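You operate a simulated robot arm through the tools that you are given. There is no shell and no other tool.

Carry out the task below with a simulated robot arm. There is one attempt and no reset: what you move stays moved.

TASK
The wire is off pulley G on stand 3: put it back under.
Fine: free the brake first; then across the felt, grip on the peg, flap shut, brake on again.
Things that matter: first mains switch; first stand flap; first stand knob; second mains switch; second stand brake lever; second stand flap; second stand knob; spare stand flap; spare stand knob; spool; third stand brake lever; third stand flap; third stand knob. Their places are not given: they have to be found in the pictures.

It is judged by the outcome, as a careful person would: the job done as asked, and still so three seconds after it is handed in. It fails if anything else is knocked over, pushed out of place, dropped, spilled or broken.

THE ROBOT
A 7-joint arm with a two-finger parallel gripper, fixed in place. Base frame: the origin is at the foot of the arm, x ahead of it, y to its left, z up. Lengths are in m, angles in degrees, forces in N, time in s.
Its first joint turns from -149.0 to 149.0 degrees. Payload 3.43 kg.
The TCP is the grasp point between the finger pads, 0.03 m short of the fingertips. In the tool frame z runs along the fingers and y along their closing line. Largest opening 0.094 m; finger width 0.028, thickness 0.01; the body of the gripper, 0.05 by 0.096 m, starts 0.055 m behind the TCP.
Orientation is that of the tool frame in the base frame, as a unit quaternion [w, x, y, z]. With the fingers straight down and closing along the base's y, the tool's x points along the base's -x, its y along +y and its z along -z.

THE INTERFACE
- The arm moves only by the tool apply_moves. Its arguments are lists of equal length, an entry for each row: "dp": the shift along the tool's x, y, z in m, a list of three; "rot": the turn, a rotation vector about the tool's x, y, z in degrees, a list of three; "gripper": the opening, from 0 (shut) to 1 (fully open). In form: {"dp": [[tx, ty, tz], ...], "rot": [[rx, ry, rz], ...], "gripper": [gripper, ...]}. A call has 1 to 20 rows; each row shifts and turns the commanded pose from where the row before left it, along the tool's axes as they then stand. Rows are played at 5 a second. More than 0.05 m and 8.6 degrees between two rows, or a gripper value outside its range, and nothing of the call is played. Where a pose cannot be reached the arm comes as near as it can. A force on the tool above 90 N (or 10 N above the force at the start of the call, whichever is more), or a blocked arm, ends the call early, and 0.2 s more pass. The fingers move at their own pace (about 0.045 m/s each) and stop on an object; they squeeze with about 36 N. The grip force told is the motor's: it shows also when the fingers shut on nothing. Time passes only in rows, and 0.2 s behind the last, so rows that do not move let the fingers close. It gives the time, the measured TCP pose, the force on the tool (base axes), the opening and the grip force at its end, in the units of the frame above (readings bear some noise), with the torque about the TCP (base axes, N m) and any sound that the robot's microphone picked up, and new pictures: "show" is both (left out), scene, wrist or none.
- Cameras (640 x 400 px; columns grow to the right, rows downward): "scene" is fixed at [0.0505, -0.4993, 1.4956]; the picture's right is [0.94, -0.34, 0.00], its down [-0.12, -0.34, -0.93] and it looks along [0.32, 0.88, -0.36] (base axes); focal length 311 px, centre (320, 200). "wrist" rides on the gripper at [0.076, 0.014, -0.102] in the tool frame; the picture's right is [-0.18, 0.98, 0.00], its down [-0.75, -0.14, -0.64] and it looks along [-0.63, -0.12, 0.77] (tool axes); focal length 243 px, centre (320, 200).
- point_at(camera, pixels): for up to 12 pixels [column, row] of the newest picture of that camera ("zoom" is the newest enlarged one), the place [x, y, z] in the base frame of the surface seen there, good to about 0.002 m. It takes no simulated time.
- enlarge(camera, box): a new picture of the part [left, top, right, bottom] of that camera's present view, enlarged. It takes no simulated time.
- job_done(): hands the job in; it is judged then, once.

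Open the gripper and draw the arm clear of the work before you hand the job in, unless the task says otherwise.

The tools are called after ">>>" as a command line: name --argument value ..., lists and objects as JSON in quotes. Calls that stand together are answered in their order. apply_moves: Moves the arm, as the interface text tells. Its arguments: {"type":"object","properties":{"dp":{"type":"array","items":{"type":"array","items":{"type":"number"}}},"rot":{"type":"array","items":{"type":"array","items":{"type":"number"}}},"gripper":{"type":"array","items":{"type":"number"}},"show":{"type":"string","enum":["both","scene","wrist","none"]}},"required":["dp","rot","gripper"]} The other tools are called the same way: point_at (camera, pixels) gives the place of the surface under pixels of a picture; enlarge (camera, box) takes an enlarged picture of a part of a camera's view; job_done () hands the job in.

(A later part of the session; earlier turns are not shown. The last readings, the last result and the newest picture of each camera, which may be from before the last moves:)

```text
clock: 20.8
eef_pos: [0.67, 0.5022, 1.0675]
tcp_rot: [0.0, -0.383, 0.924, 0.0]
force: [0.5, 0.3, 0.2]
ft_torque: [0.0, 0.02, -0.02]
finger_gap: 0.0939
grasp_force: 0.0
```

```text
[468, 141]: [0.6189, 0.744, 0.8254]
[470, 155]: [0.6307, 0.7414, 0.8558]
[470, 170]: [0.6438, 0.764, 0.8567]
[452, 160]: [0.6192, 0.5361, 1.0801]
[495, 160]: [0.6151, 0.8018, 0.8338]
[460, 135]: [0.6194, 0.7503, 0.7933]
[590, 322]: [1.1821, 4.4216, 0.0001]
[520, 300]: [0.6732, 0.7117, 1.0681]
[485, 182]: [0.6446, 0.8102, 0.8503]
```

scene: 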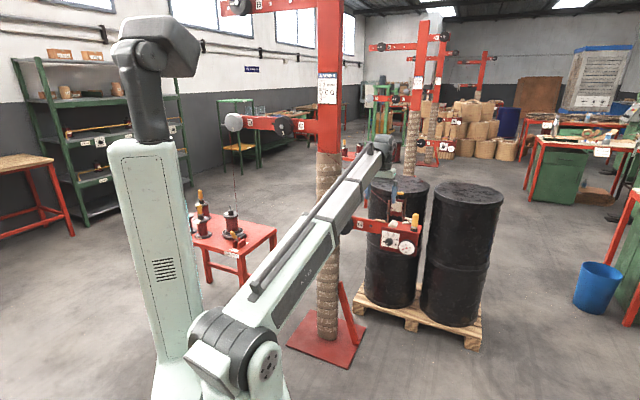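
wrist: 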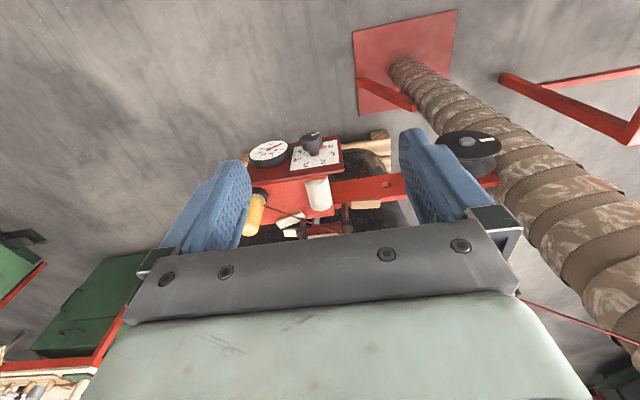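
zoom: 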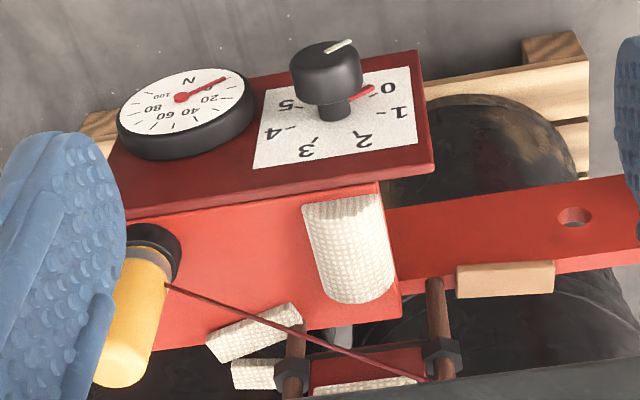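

Grip centre is about (0.860, 0.517), yellow from z≈0.90 to 0.957; the wire leaves its left side at z≈0.90 rising left. I tilt to 60° and move to a pre-grasp 0.1 m in front of it, aiming high on the handle (z 0.935) so the fingers pass above the wire.

>>> apply_moves --dp '[[-0.0073, -0.01545, 0.0103], [-0.0059, -0.01545, 0.0112], [-0.0044, -0.01545, 0.0118], [-0.0028, -0.01545, 0.0123], [-0.0012, -0.01545, 0.0126], [0.0005, -0.01545, 0.0126], [0.0021, -0.01545, 0.0125], [0.0037, -0.01545, 0.0121], [0, 0, 0]]' --rot '[[0, -7.5, 0], [0, -7.5, 0], [0, -7.5, 0], [0, -7.5, 0], [0, -7.5, 0], [0, -7.5, 0], [0, -7.5, 0], [0, -7.5, 0], [0, 0, 0]]' --gripper '[0.9, 0.8, 0.7, 0.6, 0.55, 0.55, 0.55, 0.55, 0.55]'

```text
clock: 22.8
eef_pos: [0.7985, 0.4578, 0.985]
tcp_rot: [0.463, -0.332, 0.8, 0.192]
force: [0.1, 0.5, -0.2]
ft_torque: [0.03, 0.0, 0.01]
finger_gap: 0.0516
grasp_force: 0.0
```

scene: 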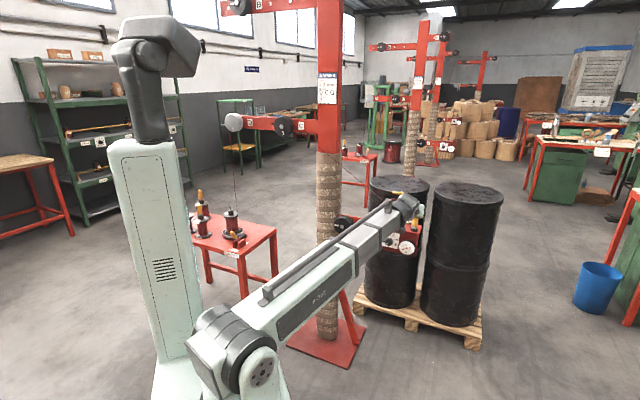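
wrist: 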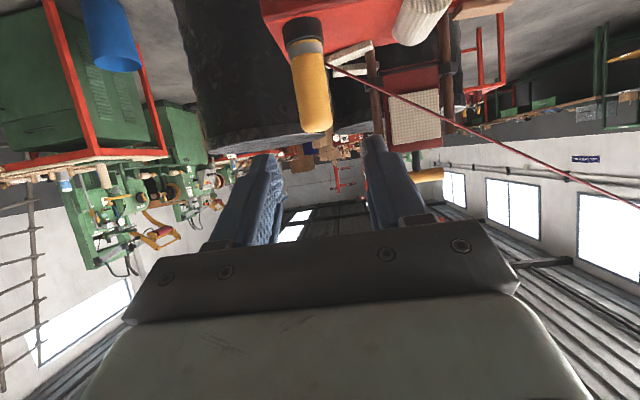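

The grip shows at (313,90) between the fingers, wire leaving its ferrule at (328,68), flap at (415,110). I enlarge and measure exact points.

>>> enlarge --camera "wrist" --box '[250, 0, 490, 190]'

>>> point_at --camera "wrist" --pixels '[[318, 125], [315, 110], [312, 90], [308, 65], [305, 48], [303, 35], [328, 68], [345, 71], [389, 95], [470, 135], [415, 20], [430, 175]]'

```text
2.11 times, centred on (370, 95) of wrist
```

zoom: 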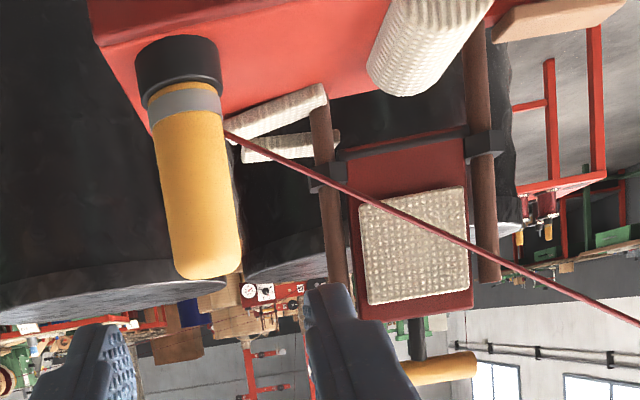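

```text
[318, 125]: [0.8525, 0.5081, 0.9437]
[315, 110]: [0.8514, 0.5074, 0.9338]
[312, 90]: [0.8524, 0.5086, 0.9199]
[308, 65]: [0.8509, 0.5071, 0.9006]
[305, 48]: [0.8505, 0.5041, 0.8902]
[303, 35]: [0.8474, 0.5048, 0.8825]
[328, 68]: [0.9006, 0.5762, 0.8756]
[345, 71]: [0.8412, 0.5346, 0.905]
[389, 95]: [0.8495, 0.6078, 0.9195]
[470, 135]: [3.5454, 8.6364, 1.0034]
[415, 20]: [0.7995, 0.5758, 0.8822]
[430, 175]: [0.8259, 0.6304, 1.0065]
```

The handle axis works out at (0.862, 0.518). I advance 0.10 m along the fingers (with 2 mm sideways correction), fingers staying above the wire.

>>> apply_moves --dp '[[0, -0.0006, 0.03], [0, -0.0006, 0.03], [0, -0.0006, 0.02], [0, -0.0005, 0.02], [0, 0, 0]]' --rot '[[0, 0, 0], [0, 0, 0], [0, 0, 0], [0, 0, 0], [0, 0, 0]]' --gripper '[0.55, 0.55, 0.55, 0.55, 0.55]'

```text
clock: 24.0
eef_pos: [0.8612, 0.514, 0.9373]
tcp_rot: [0.462, -0.332, 0.8, 0.192]
force: [-0.2, 0.4, 0.2]
ft_torque: [0.01, 0.0, 0.0]
finger_gap: 0.0516
grasp_force: 0.0
```

scene: 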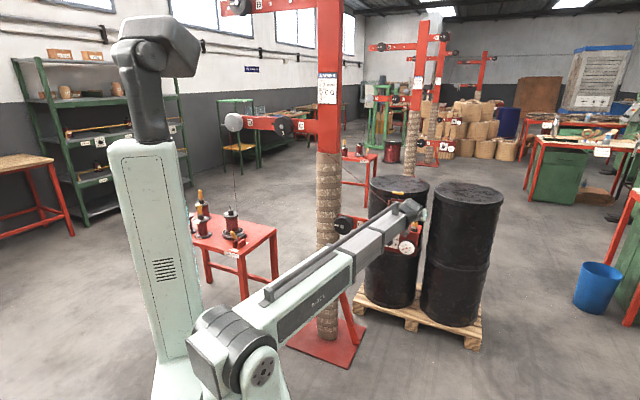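
wrist: 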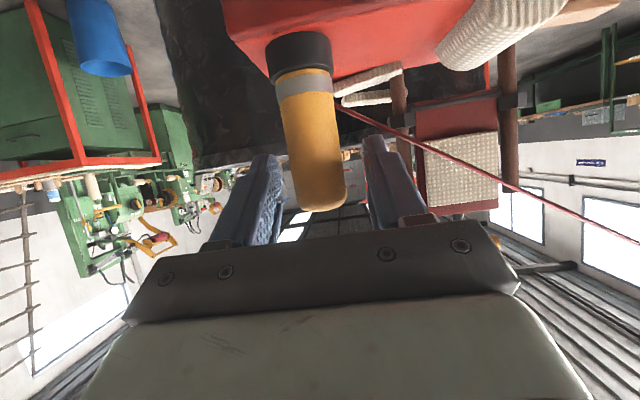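

The handle is between the pads and the wire passes just below the inner finger. I close with a 1.5 mm shift to centre.

>>> apply_moves --dp '[[0, 0.0015, 0], [0, 0, 0], [0, 0, 0], [0, 0, 0], [0, 0, 0]]' --rot '[[0, 0, 0], [0, 0, 0], [0, 0, 0], [0, 0, 0], [0, 0, 0]]' --gripper '[0.5, 0.35, 0.2, 0.1, 0]' --show "wrist"

```text
clock: 25.2
eef_pos: [0.8604, 0.5153, 0.9374]
tcp_rot: [0.463, -0.331, 0.8, 0.191]
force: [0.3, 0.5, 0.4]
ft_torque: [0.05, 0.0, -0.03]
finger_gap: 0.028
grasp_force: 35.6
```

wrist: 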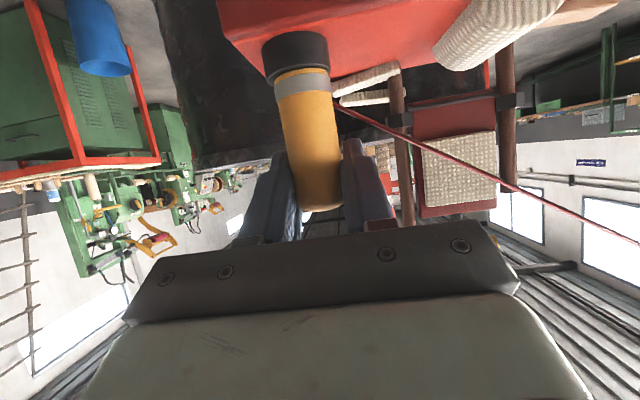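

The grip is held (gap 0.028, no side force) at TCP (0.8604, 0.5153, 0.9374). I lift it straight up 0.04 m off the peg and watch the force.

>>> apply_moves --dp '[[-0.0087, 0, -0.005], [-0.0087, 0, -0.005], [-0.0087, 0, -0.005], [-0.0087, 0, -0.005], [0, 0, 0]]' --rot '[[0, 0, 0], [0, 0, 0], [0, 0, 0], [0, 0, 0], [0, 0, 0]]' --gripper '[0, 0, 0, 0, 0]'

```text
clock: 26.4
eef_pos: [0.8613, 0.5173, 0.9765]
tcp_rot: [0.462, -0.332, 0.8, 0.192]
force: [0.3, 0.1, 0.2]
ft_torque: [0.0, -0.04, 0.01]
finger_gap: 0.0279
grasp_force: 35.6
```

scene: 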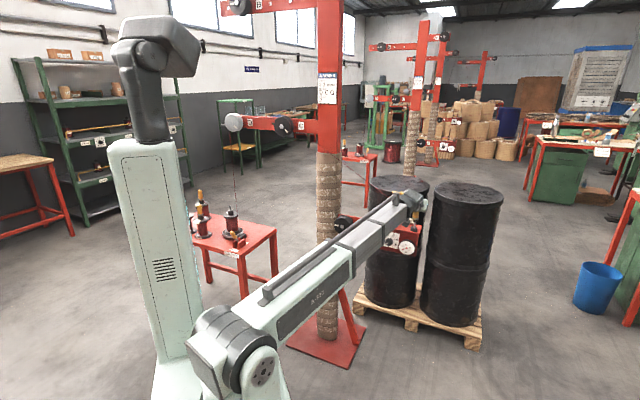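
wrist: 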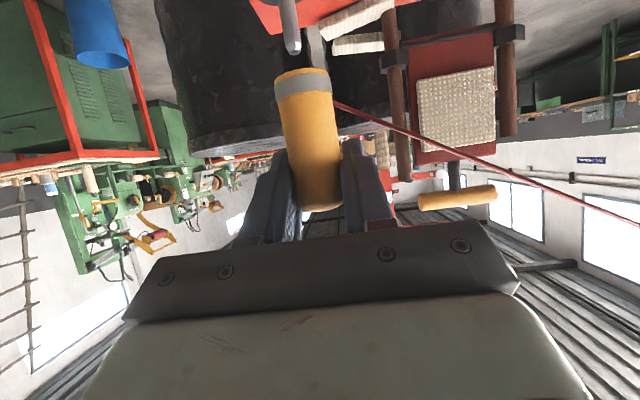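

The grip is off; the bare peg shows at (290,30). I measure the peg for the return and look at the clearance.

>>> enlarge --camera "wrist" --box '[240, 0, 400, 110]'

>>> point_at --camera "wrist" --pixels '[[293, 48], [290, 30], [287, 12], [300, 78], [302, 90], [332, 100], [360, 114], [450, 195], [445, 120], [415, 40], [510, 35]]'

```text
3.64 times, centred on (320, 55) of wrist
```

zoom: 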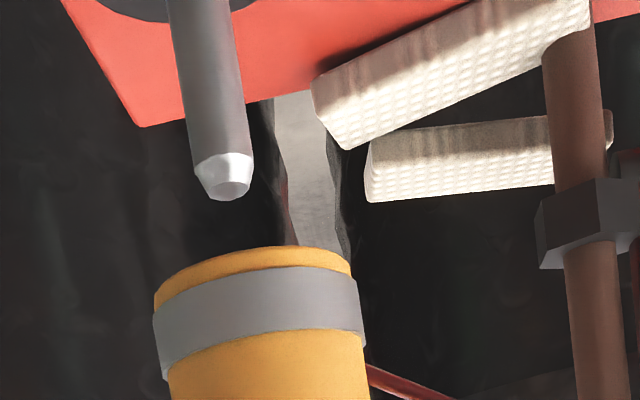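

```text
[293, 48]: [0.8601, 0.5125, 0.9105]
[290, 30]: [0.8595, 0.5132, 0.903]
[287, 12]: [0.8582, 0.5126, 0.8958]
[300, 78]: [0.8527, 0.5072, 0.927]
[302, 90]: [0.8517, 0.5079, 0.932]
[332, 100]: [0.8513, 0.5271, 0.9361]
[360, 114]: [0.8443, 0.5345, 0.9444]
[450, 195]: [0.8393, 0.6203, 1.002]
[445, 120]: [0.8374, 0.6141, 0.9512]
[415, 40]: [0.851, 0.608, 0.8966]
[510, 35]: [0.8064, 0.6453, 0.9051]
```

The grip bottom (z≈0.925) clears the peg tip (z≈0.912; peg axis ≈ 0.8637, 0.517). I raise a little more, draw it 0.12 m toward the robot so the wire clears the pulley's front, and slide left in front of the stand at z≈1.0.

>>> apply_moves --dp '[[-0.0203, 0, -0.0117], [0.02, 0, -0.0346], [0.02, 0, -0.0346], [0.02, 0, -0.0346], [0, 0.0446, 0], [0, 0.0446, 0], [0, 0.0446, 0], [0, 0.0446, 0], [0, 0.0446, 0], [0, 0, 0]]' --rot '[[0, 0, 0], [0, 0, 0], [0, 0, 0], [0, 0, 0], [0, 0, 0], [0, 0, 0], [0, 0, 0], [0, 0, 0], [0, 0, 0], [0, 0, 0]]' --gripper '[0, 0, 0, 0, 0, 0, 0, 0, 0, 0]'

```text
clock: 28.6
eef_pos: [0.6162, 0.5919, 1.0026]
tcp_rot: [0.461, -0.331, 0.801, 0.191]
force: [-0.1, -0.3, -0.3]
ft_torque: [-0.02, -0.02, 0.02]
finger_gap: 0.0278
grasp_force: 36.0
```

scene: 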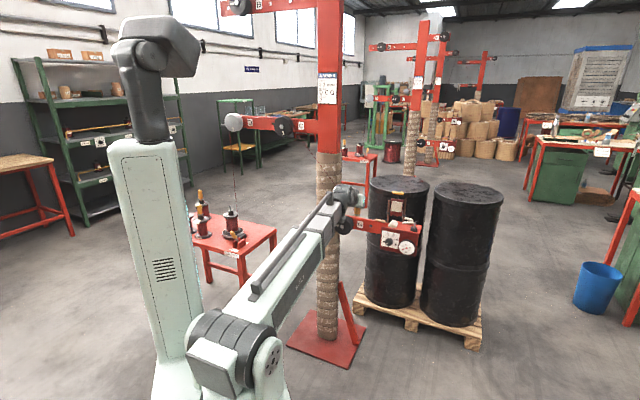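
wrist: 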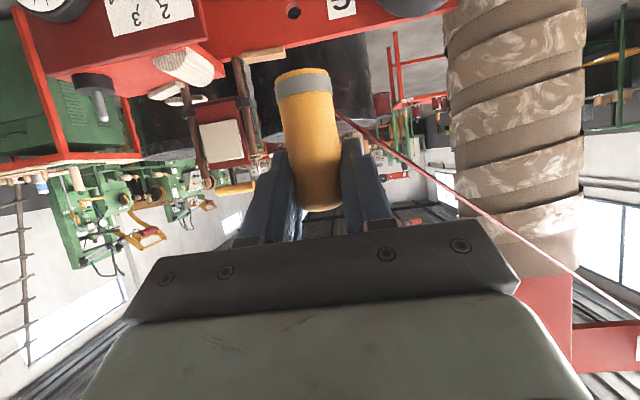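

The grip is in front of the stand with the wire trailing to C, force near zero. I lower it straight down in front of the gap to z≈0.63, keeping the wire in front of pulley G.

>>> apply_moves --dp '[[0.0356, 0, 0.0206], [0.0356, 0, 0.0206], [0.0356, 0, 0.0206], [0.0356, 0, 0.0206], [0.0356, 0, 0.0206], [0.0356, 0, 0.0206], [0.0356, 0, 0.0206], [0.0356, 0, 0.0206], [0.0356, 0, 0.0206], [0, 0, 0]]' --rot '[[0, 0, 0], [0, 0, 0], [0, 0, 0], [0, 0, 0], [0, 0, 0], [0, 0, 0], [0, 0, 0], [0, 0, 0], [0, 0, 0], [0, 0, 0]]' --gripper '[0, 0, 0, 0, 0, 0, 0, 0, 0, 0]'

```text
clock: 30.8
eef_pos: [0.6169, 0.5927, 0.6307]
tcp_rot: [0.462, -0.331, 0.801, 0.191]
force: [-0.3, 0.8, 1.1]
ft_torque: [0.08, -0.01, 0.02]
finger_gap: 0.0275
grasp_force: 35.9
```

scene: 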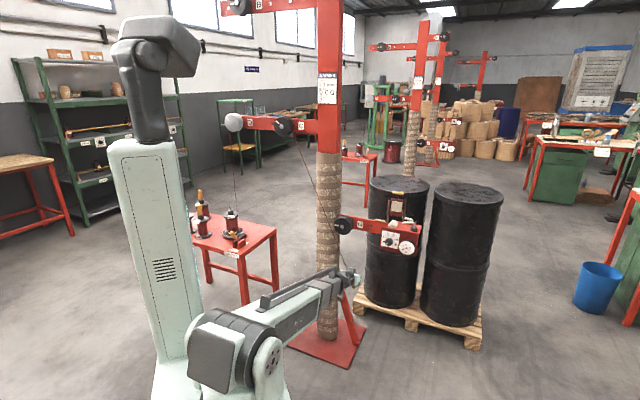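
wrist: 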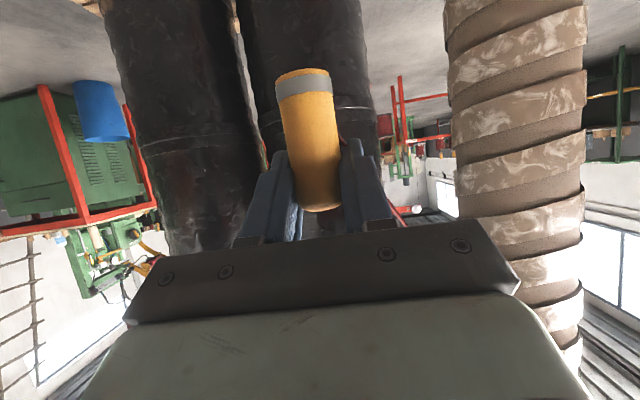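

The grip is low now at z 0.63. I enlarge the scene to see how the wire passes pulley G around (330,220).

>>> enlarge --camera "scene" --box '[270, 110, 390, 300]'

>>> enlarge --camera "scene" --box '[310, 195, 390, 295]'

>>> enlarge --camera "wrist" --box '[250, 40, 450, 240]'

```text
2.11 times, centred on (330, 205) of scene
```

zoom: 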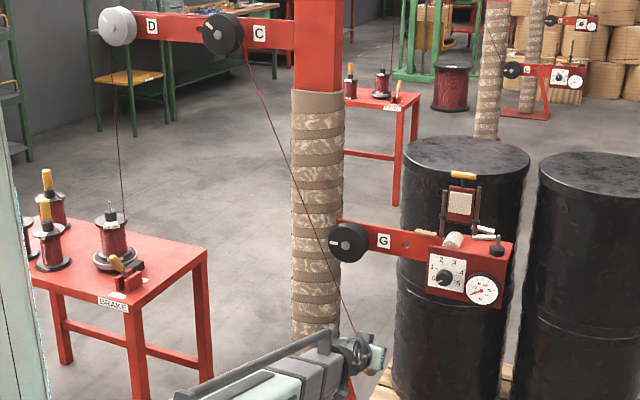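

```text
4.00 times, centred on (350, 245) of scene
```

zoom: 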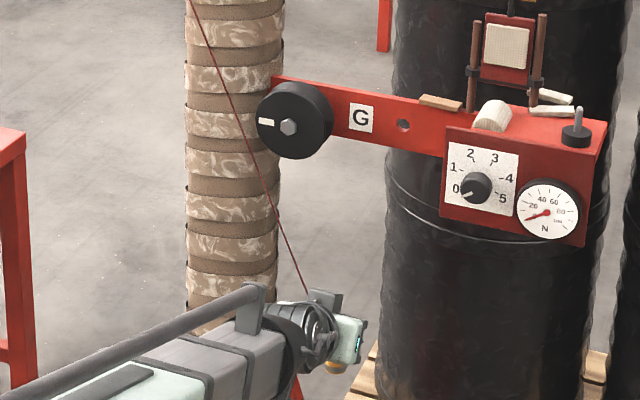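

```text
2.00 times, centred on (350, 140) of wrist
```

zoom: 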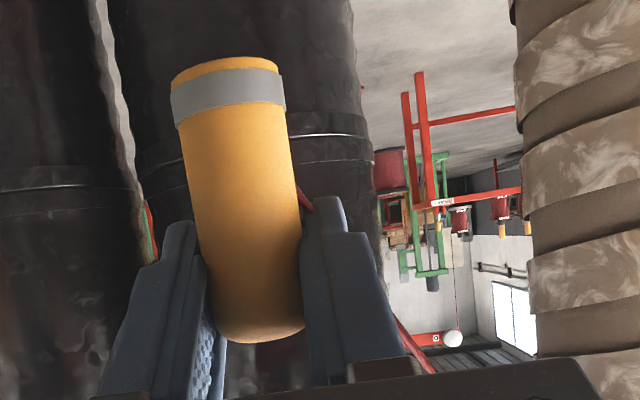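

The wire now runs from C down past the left of G, in front of it. I check the padded post's position near this height before pushing the grip back into the pulley plane.

>>> point_at --camera "wrist" --pixels '[[455, 60], [460, 150], [470, 200], [520, 100], [560, 150], [500, 200]]'

>>> point_at --camera "scene" --pixels '[[343, 223], [335, 222], [350, 221], [343, 233], [343, 214], [331, 222], [333, 262], [381, 236], [381, 247], [372, 230], [360, 218], [372, 222]]'

```text
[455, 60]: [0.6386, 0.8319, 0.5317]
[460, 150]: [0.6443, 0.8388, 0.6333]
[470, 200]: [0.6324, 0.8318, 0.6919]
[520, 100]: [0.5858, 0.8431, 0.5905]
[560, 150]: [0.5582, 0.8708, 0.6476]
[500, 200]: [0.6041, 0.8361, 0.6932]
```

```text
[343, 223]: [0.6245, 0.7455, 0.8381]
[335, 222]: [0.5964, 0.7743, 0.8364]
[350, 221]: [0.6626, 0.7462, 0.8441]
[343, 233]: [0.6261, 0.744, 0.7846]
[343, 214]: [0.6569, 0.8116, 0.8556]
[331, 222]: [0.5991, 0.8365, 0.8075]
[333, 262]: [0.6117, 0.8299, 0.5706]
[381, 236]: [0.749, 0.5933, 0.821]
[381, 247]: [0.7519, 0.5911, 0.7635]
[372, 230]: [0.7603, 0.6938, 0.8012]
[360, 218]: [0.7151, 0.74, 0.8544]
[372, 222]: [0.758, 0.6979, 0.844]
```

Post padding's front is at about w 1.01 and right edge clear; pulley G is centred near u −0.088, z 0.832. I move 0.09 left and then push the grip 0.13 m outward into the pulley's groove plane, below the pulley.

>>> apply_moves --dp '[[0, 0.045, 0], [0, 0.045, 0], [-0.0164, 0, 0.0284], [-0.0164, 0, 0.0284], [-0.0164, 0, 0.0284], [-0.0164, 0, 0.0284], [0, 0, 0]]' --rot '[[0, 0, 0], [0, 0, 0], [0, 0, 0], [0, 0, 0], [0, 0, 0], [0, 0, 0], [0, 0, 0]]' --gripper '[0, 0, 0, 0, 0, 0, 0]'

```text
clock: 32.4
eef_pos: [0.6435, 0.7467, 0.6304]
tcp_rot: [0.462, -0.332, 0.8, 0.191]
force: [0.6, 1.2, -1.0]
ft_torque: [0.0, 0.04, 0.0]
finger_gap: 0.0274
grasp_force: 36.2
```

scene: 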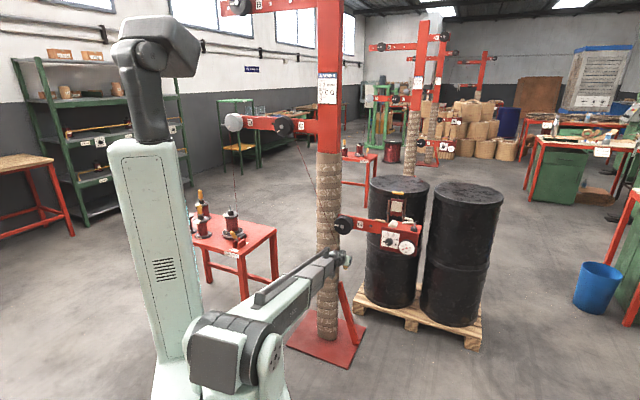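
wrist: 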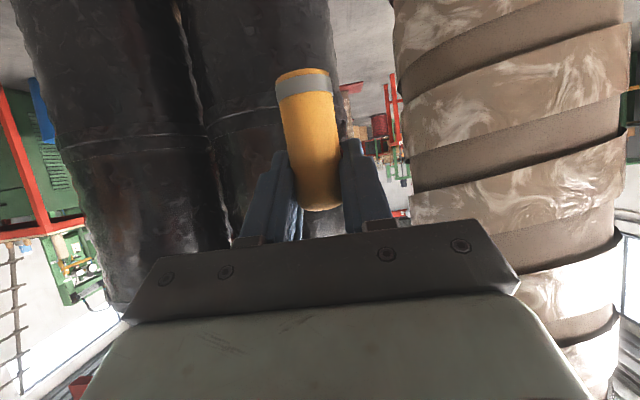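

The grip is now in the plane below G. I enlarge the scene to check the wire's line to the left of the pulley.

>>> enlarge --camera "scene" --box '[290, 130, 370, 280]'

>>> enlarge --camera "scene" --box '[320, 205, 368, 275]'

```text
2.67 times, centred on (330, 205) of scene
```

zoom: 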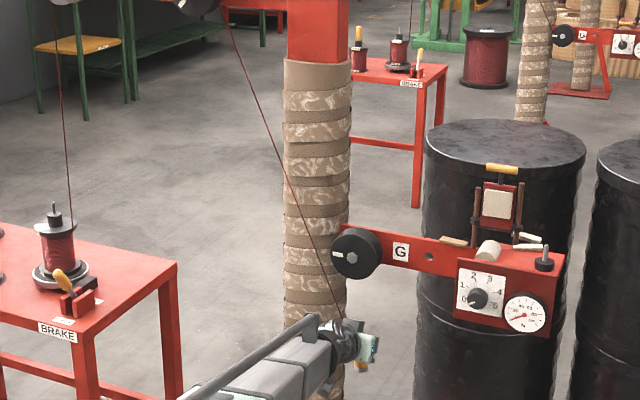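

```text
5.71 times, centred on (344, 240) of scene
```

zoom: 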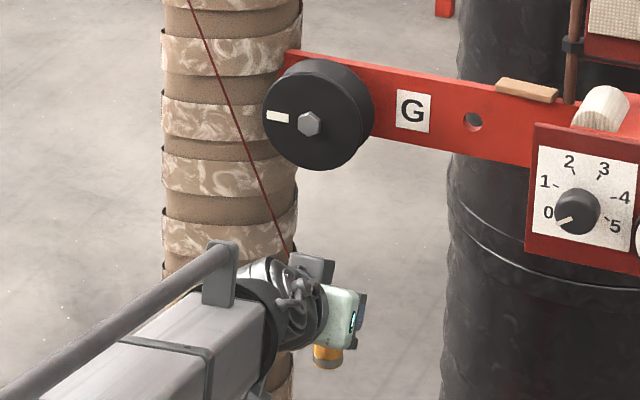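

The wire passes cleanly left of G in its plane. I now carry the grip 0.10 m to the right, still low, so the wire comes against the underside of G.

>>> apply_moves --dp '[[0, -0.0345, 0], [0, -0.0345, 0], [0, -0.0345, 0], [0, 0, 0]]' --rot '[[0, 0, 0], [0, 0, 0], [0, 0, 0], [0, 0, 0]]' --gripper '[0, 0, 0, 0]'

>>> enlarge --camera "scene" --box '[320, 205, 384, 275]'

```text
clock: 33.4
eef_pos: [0.717, 0.6732, 0.6319]
tcp_rot: [0.462, -0.331, 0.8, 0.191]
force: [-1.0, 1.2, 0.7]
ft_torque: [0.02, 0.03, 0.0]
finger_gap: 0.0273
grasp_force: 36.3
```

scene: 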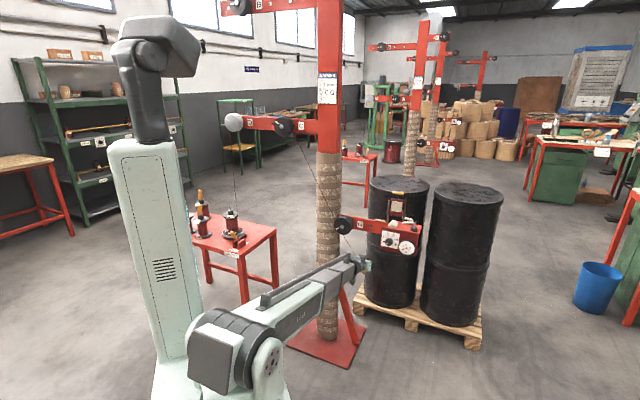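
wrist: 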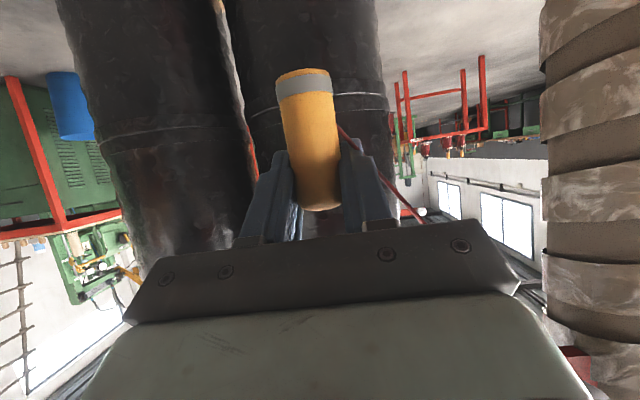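

```text
5.71 times, centred on (352, 240) of scene
```

zoom: 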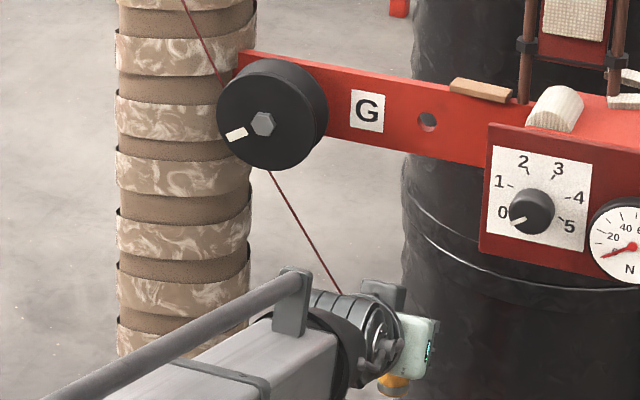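

The wire is now caught in G's groove and passes under it (the pulley mark has turned). I raise the grip straight up through the gap between G and the felt box, first half way.

>>> apply_moves --dp '[[-0.0336, 0.0015, -0.0241], [-0.0356, 0.0015, -0.0206], [-0.0356, 0, -0.0206], [-0.0356, 0, -0.0206], [0, 0, 0]]' --rot '[[0, 0, 0], [0, 0, 0], [0, 0, 0], [0, 0, 0], [0, 0, 0]]' --gripper '[0, 0, 0, 0, 0]'

>>> enlarge --camera "scene" --box '[320, 185, 400, 275]'

```text
clock: 34.6
eef_pos: [0.7147, 0.6723, 0.7964]
tcp_rot: [0.462, -0.332, 0.8, 0.192]
force: [0.4, -0.7, -0.3]
ft_torque: [0.01, 0.0, -0.02]
finger_gap: 0.027
grasp_force: 36.3
```

scene: 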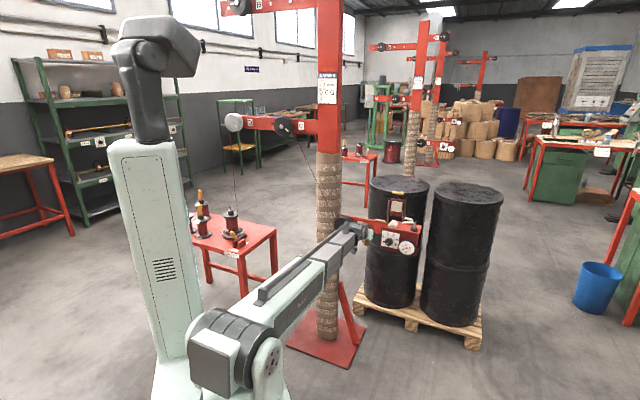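
wrist: 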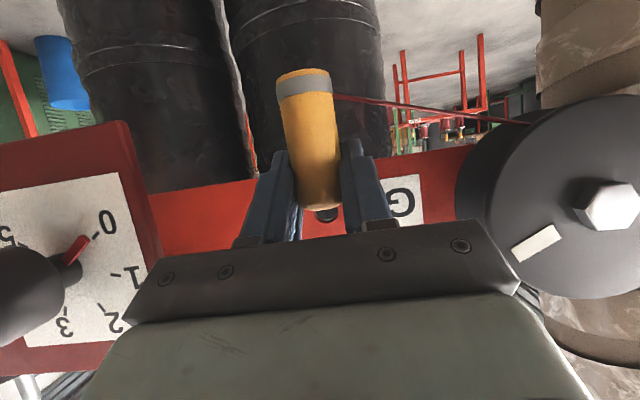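

```text
4.44 times, centred on (360, 230) of scene
```

zoom: 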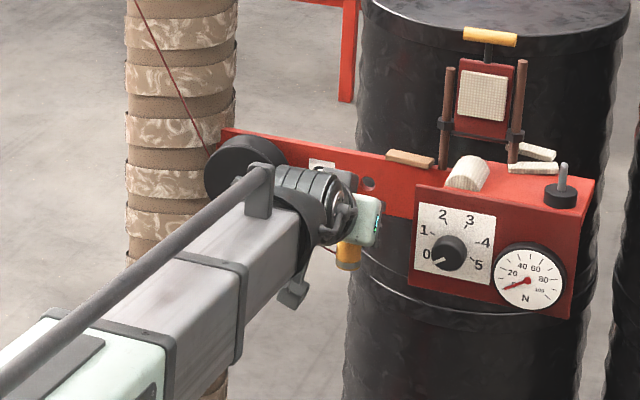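

The wire leads from the grip to G's groove as wanted, force near zero. I continue raising to z≈1.0.

>>> apply_moves --dp '[[-0.0356, 0, -0.0206], [-0.0356, 0, -0.0206], [-0.0356, 0, -0.0206], [-0.0356, 0, -0.0206], [-0.0356, 0, -0.0206], [0, 0, 0]]' --rot '[[0, 0, 0], [0, 0, 0], [0, 0, 0], [0, 0, 0], [0, 0, 0], [0, 0, 0]]' --gripper '[0, 0, 0, 0, 0, 0]'

>>> enlarge --camera "scene" --box '[320, 165, 420, 275]'

```text
clock: 36.0
eef_pos: [0.7144, 0.6719, 0.9994]
tcp_rot: [0.462, -0.331, 0.8, 0.191]
force: [-0.8, 1.1, -2.0]
ft_torque: [0.04, 0.03, 0.02]
finger_gap: 0.0271
grasp_force: 35.7
```

scene: 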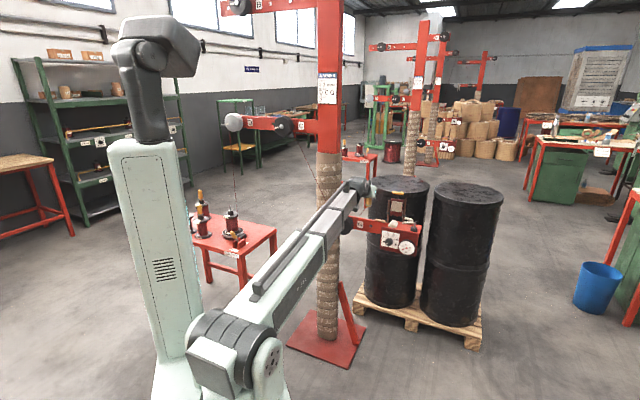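
wrist: 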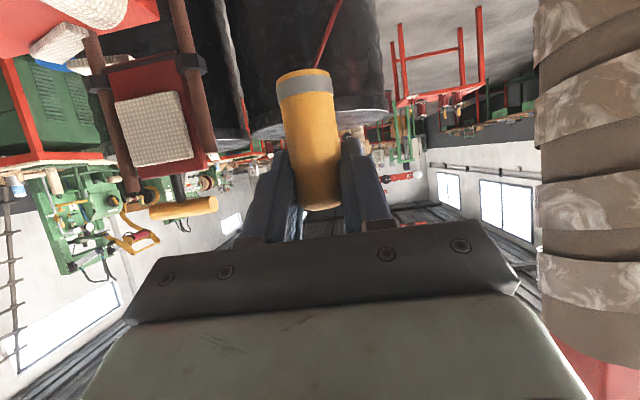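

```text
3.64 times, centred on (370, 220) of scene
```

zoom: 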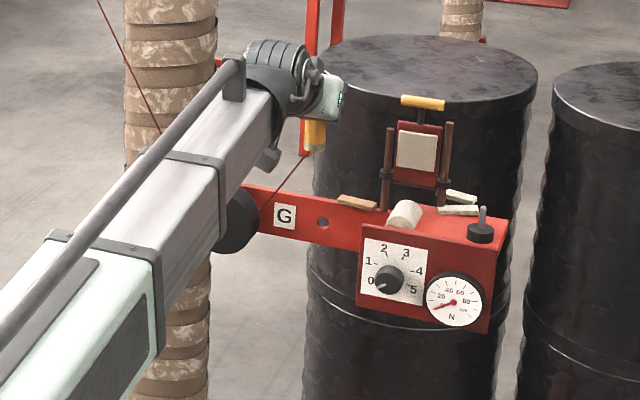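

The wire rises from under G to the grip. I carry the grip right along the stand to above the peg at the same height (slightly nearer to me while passing the open flap).

>>> apply_moves --dp '[[0.0087, -0.0325, -0.0151], [0, -0.045, 0], [0, -0.045, 0], [0, -0.045, 0], [0, -0.045, 0], [-0.005, 0, 0.00866], [0, 0, 0], [0, 0, 0]]' --rot '[[0, 0, 0], [0, 0, 0], [0, 0, 0], [0, 0, 0], [0, 0, 0], [0, 0, 0], [0, 0, 0], [0, 0, 0]]' --gripper '[0, 0, 0, 0, 0, 0, 0, 0]'

>>> enlarge --camera "wrist" --box '[220, 0, 420, 210]'

>>> enlarge --camera "scene" --box '[330, 175, 440, 265]'

```text
clock: 37.8
eef_pos: [0.86, 0.5191, 0.9999]
tcp_rot: [0.461, -0.332, 0.8, 0.192]
force: [-1.3, 1.3, -1.1]
ft_torque: [0.04, 0.04, 0.01]
finger_gap: 0.0268
grasp_force: 36.1
```

scene: 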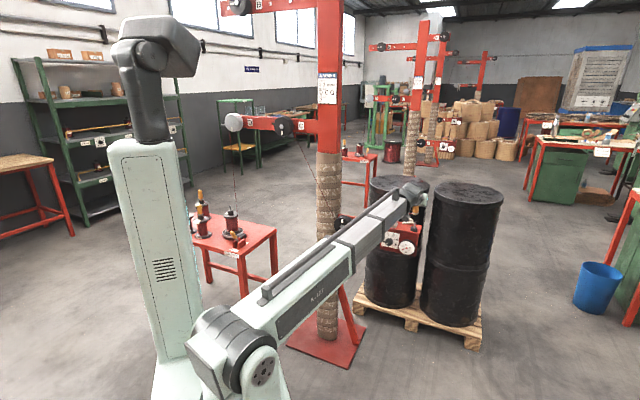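
wrist: 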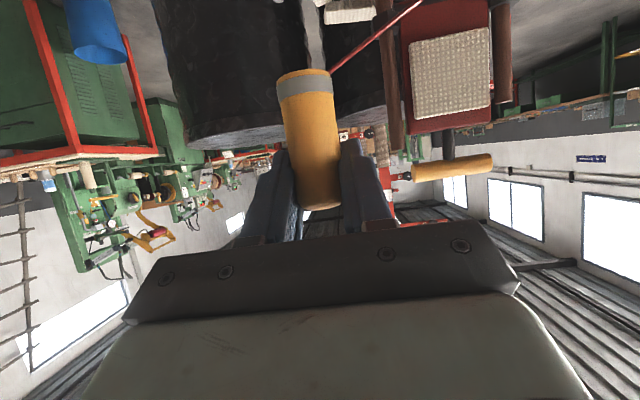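

```text
1.90 times, centred on (320, 105) of wrist
```

zoom: 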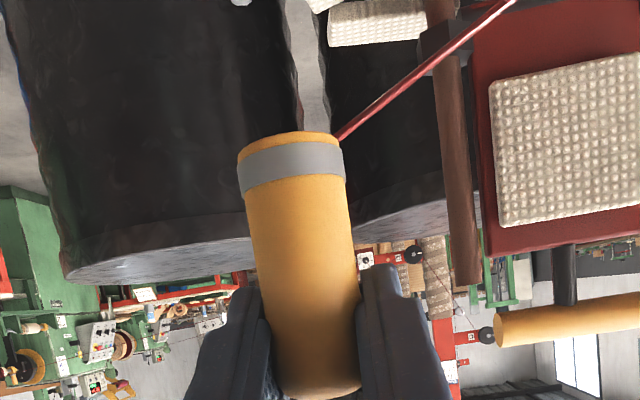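

```text
4.44 times, centred on (385, 220) of scene
```

zoom: 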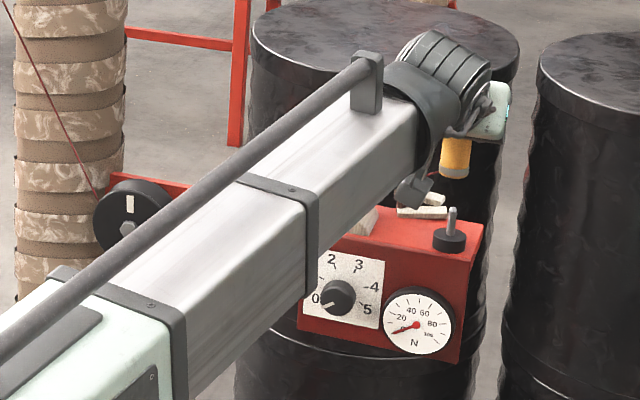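

The grip sits above the peg with the wire coming over the felt. I lower 0.0235 m to the same height where I saw the peg before, so I can compare its position (then at pixel ≈(295,52)).

>>> apply_moves --dp '[[0.01, 0, 0.006], [0.0103, 0, 0.0057], [0, 0, 0], [0, 0, 0]]' --rot '[[0, 0, 0], [0, 0, 0], [0, 0, 0], [0, 0, 0]]' --gripper '[0, 0, 0, 0]' --show "wrist"

>>> enlarge --camera "wrist" --box '[240, 0, 400, 110]'

>>> point_at --camera "zoom" --pixels '[[225, 150], [210, 60], [230, 190], [255, 265], [262, 320], [270, 370]]'

```text
clock: 38.8
eef_pos: [0.8607, 0.5162, 0.9767]
tcp_rot: [0.462, -0.331, 0.8, 0.191]
force: [-0.2, -0.7, -0.4]
ft_torque: [0.01, 0.01, 0.01]
finger_gap: 0.0268
grasp_force: 36.0
```

wrist: 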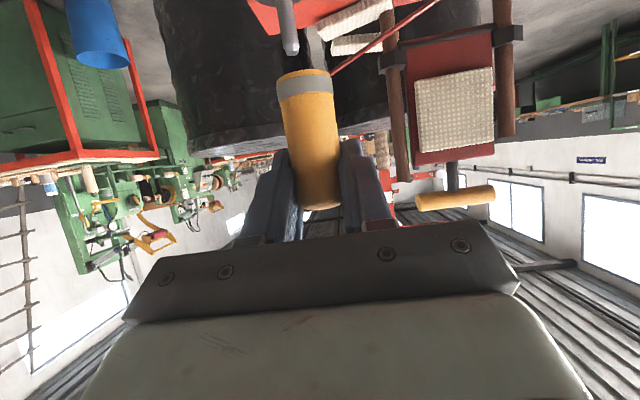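

```text
3.64 times, centred on (320, 55) of wrist
```

zoom: 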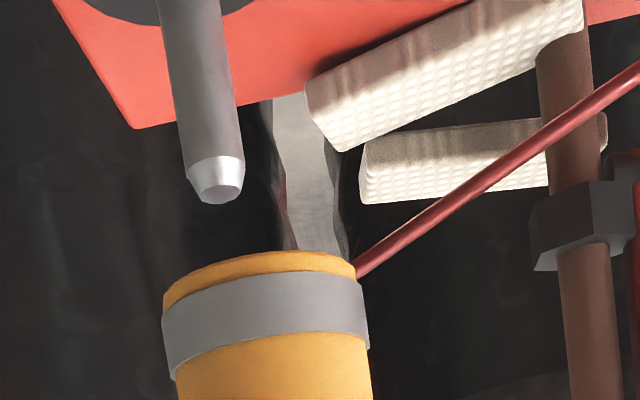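

```text
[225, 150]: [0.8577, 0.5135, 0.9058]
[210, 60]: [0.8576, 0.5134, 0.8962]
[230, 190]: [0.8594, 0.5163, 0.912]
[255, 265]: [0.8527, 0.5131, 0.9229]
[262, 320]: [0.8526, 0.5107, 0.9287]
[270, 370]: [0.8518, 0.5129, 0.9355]
```

Compared with before, the grip is about 2.8 mm too far left of the peg (ferrule centre 265 vs peg 216 in the zoom; before 258 vs 224). I shift it right by 2.8 mm and compare again.

>>> apply_moves --dp '[[0, -0.0028, 0], [0, 0, 0], [0, 0, 0]]' --rot '[[0, 0, 0], [0, 0, 0], [0, 0, 0]]' --gripper '[0, 0, 0]' --show "wrist"

>>> enlarge --camera "wrist" --box '[240, 0, 400, 110]'

>>> point_at --camera "zoom" --pixels '[[225, 150], [210, 60], [230, 190], [255, 265], [262, 320], [270, 370]]'

```text
clock: 39.6
eef_pos: [0.8616, 0.5156, 0.9767]
tcp_rot: [0.462, -0.332, 0.8, 0.191]
force: [-1.1, 2.1, -1.2]
ft_torque: [0.08, 0.06, 0.0]
finger_gap: 0.0267
grasp_force: 35.8
```

wrist: 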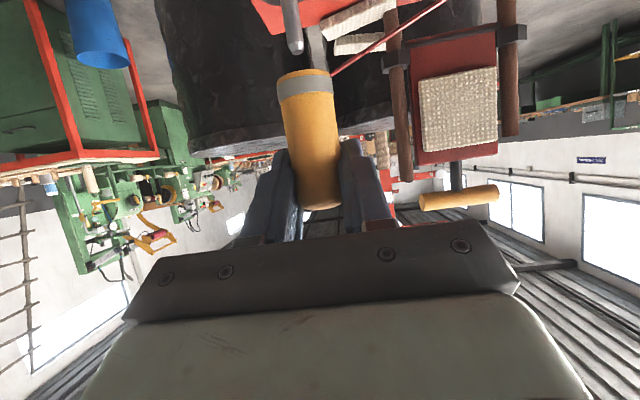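

```text
3.64 times, centred on (320, 55) of wrist
```

zoom: 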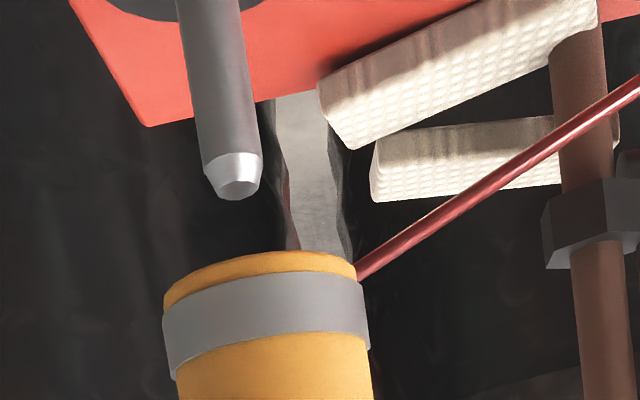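

```text
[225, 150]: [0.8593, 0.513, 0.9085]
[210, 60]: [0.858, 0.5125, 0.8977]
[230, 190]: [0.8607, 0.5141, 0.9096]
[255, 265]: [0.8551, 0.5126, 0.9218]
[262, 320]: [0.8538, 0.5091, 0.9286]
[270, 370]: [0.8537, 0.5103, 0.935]
```

Now the ferrule-to-peg offset (266 vs 232) matches the original (258 vs 224). I lower the grip onto the peg in 1 cm steps, first 2 cm.

>>> apply_moves --dp '[[0.0087, 0, 0.005], [0.0087, 0, 0.005], [0, 0, 0]]' --rot '[[0, 0, 0], [0, 0, 0], [0, 0, 0]]' --gripper '[0, 0, 0]' --show "wrist"

>>> enlarge --camera "wrist" --box '[240, 0, 400, 110]'

```text
clock: 40.4
eef_pos: [0.8621, 0.5151, 0.9565]
tcp_rot: [0.462, -0.332, 0.8, 0.191]
force: [-1.4, -0.7, -0.9]
ft_torque: [-0.05, 0.02, 0.02]
finger_gap: 0.0267
grasp_force: 35.8
```

wrist: 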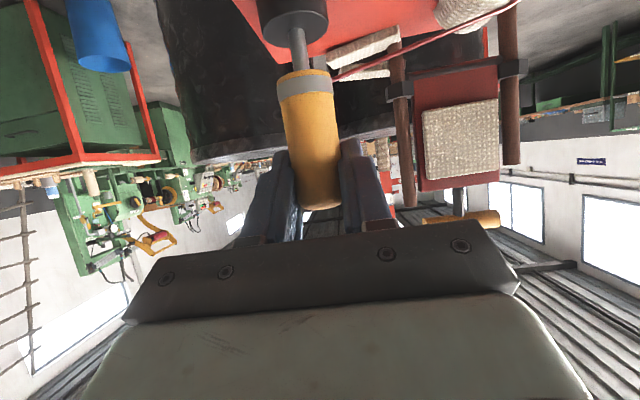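

```text
3.64 times, centred on (320, 55) of wrist
```

zoom: 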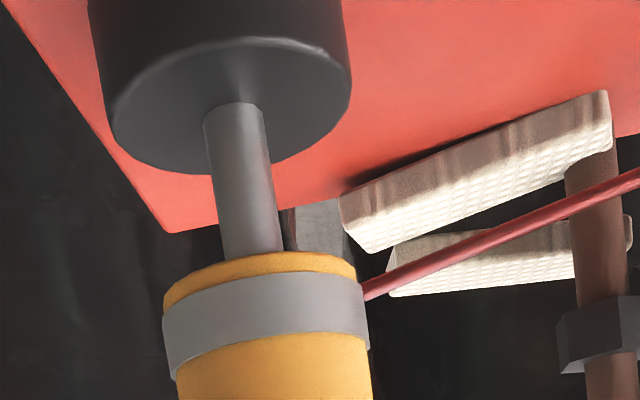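

The peg has entered the grip's bore. I lower the remaining 2 cm.

>>> apply_moves --dp '[[0.0087, 0, 0.005], [0.0065, 0, 0.00375], [0.0022, 0, 0.00125], [0, 0, 0]]' --rot '[[0, 0, 0], [0, 0, 0], [0, 0, 0], [0, 0, 0]]' --gripper '[0, 0, 0, 0]'

>>> enlarge --camera "wrist" --box '[220, 0, 520, 210]'

```text
clock: 41.4
eef_pos: [0.8624, 0.5134, 0.9375]
tcp_rot: [0.463, -0.331, 0.8, 0.191]
force: [0.4, -1.1, 6.4]
ft_torque: [-0.11, 0.02, 0.05]
finger_gap: 0.0268
grasp_force: 36.0
```

scene: 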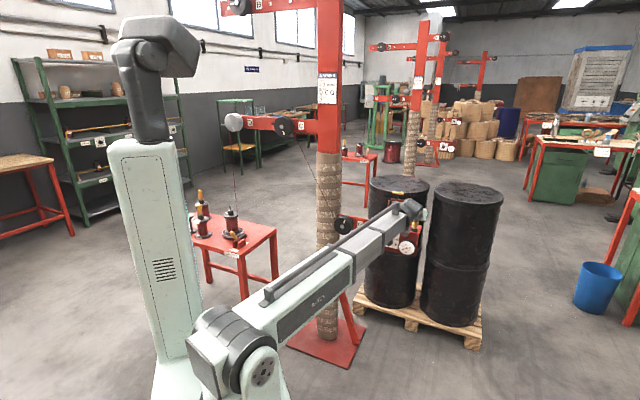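
wrist: 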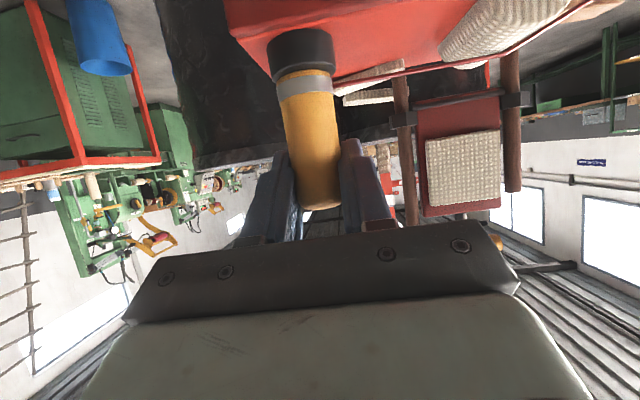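

```text
1.90 times, centred on (370, 105) of wrist
```

zoom: 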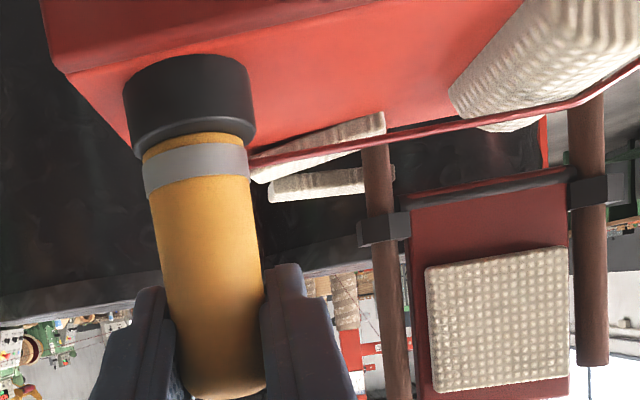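

The grip is fully seated on the peg (z back at 0.9375, 6 N upward) and the wire lies across the felt. I open the fingers and back straight off.

>>> apply_moves --dp '[[0, 0, 0], [0, 0, 0], [0, 0, 0], [0, 0, -0.03], [0, 0, -0.04], [0, 0, -0.04], [0, 0, 0]]' --rot '[[0, 0, 0], [0, 0, 0], [0, 0, 0], [0, 0, 0], [0, 0, 0], [0, 0, 0], [0, 0, 0]]' --gripper '[0.4, 0.55, 0.55, 0.55, 0.55, 0.55, 0.55]'

>>> enlarge --camera "wrist" --box '[250, 0, 490, 190]'

>>> enlarge --camera "scene" --box '[320, 185, 430, 265]'

```text
clock: 43.0
eef_pos: [0.7934, 0.4482, 0.992]
tcp_rot: [0.462, -0.332, 0.8, 0.192]
force: [-0.1, 0.1, 0.8]
ft_torque: [0.02, 0.04, 0.01]
finger_gap: 0.0521
grasp_force: 0.1
```

scene: 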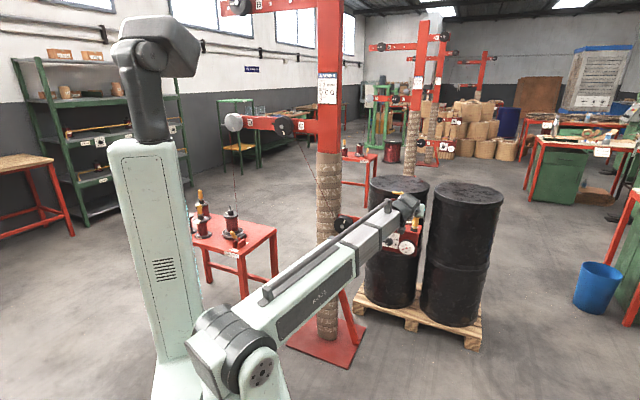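
wrist: 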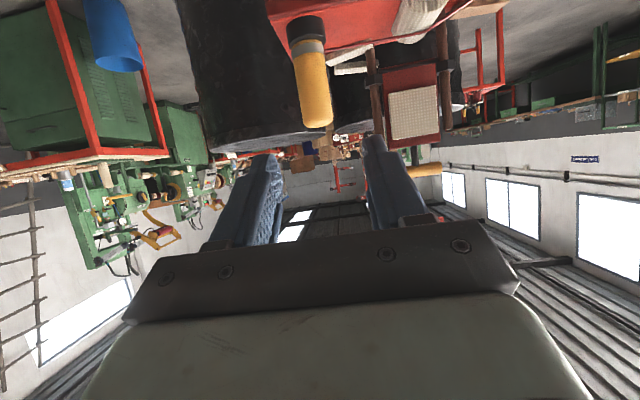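

```text
2.11 times, centred on (370, 95) of wrist
```

zoom: 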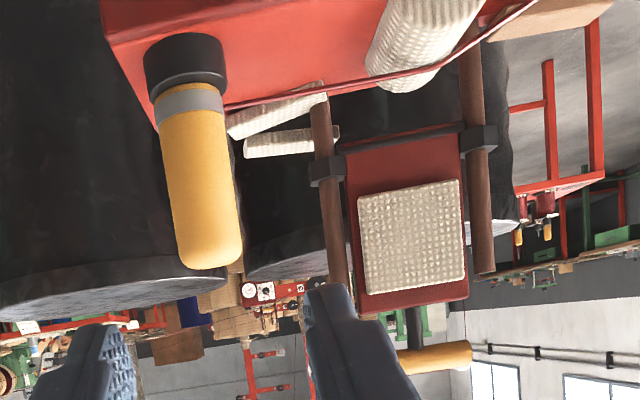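

```text
5.00 times, centred on (375, 225) of scene
```

zoom: 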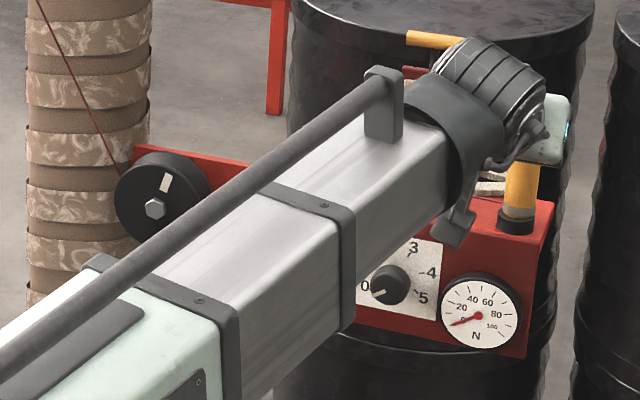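

The grip stays on the peg and the wire crosses the felt. Next is the flap: I measure its yellow bar near (420,172), rods and hinge in the wrist view.

>>> enlarge --camera "wrist" --box '[350, 30, 470, 190]'

>>> point_at --camera "wrist" --pixels '[[409, 172], [425, 169], [438, 167], [413, 150], [375, 140], [380, 130], [447, 125], [445, 115], [415, 140], [410, 100], [375, 85], [447, 70]]'

>>> point_at --camera "scene" --pixels '[[392, 191], [398, 192], [403, 194], [390, 201], [405, 200], [389, 215], [404, 217]]'

```text
2.50 times, centred on (410, 110) of wrist
```

zoom: 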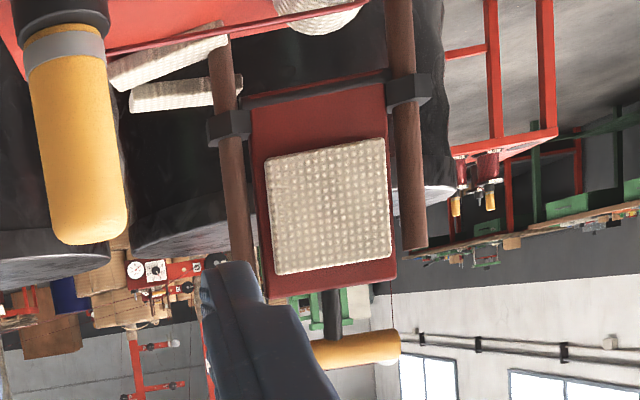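

```text
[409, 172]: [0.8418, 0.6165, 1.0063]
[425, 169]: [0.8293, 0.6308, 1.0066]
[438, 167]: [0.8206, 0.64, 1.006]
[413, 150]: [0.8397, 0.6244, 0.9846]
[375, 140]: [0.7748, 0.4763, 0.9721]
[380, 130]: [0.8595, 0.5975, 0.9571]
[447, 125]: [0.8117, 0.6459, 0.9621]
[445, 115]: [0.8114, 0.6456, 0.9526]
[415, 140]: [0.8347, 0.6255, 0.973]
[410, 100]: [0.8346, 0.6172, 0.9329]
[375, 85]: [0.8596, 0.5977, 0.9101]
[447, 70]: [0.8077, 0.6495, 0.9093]
```

```text
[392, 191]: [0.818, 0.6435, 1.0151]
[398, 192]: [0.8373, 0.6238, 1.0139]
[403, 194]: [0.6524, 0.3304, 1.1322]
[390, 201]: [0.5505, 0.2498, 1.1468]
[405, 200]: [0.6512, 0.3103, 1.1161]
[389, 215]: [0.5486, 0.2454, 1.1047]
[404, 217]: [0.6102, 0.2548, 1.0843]
```

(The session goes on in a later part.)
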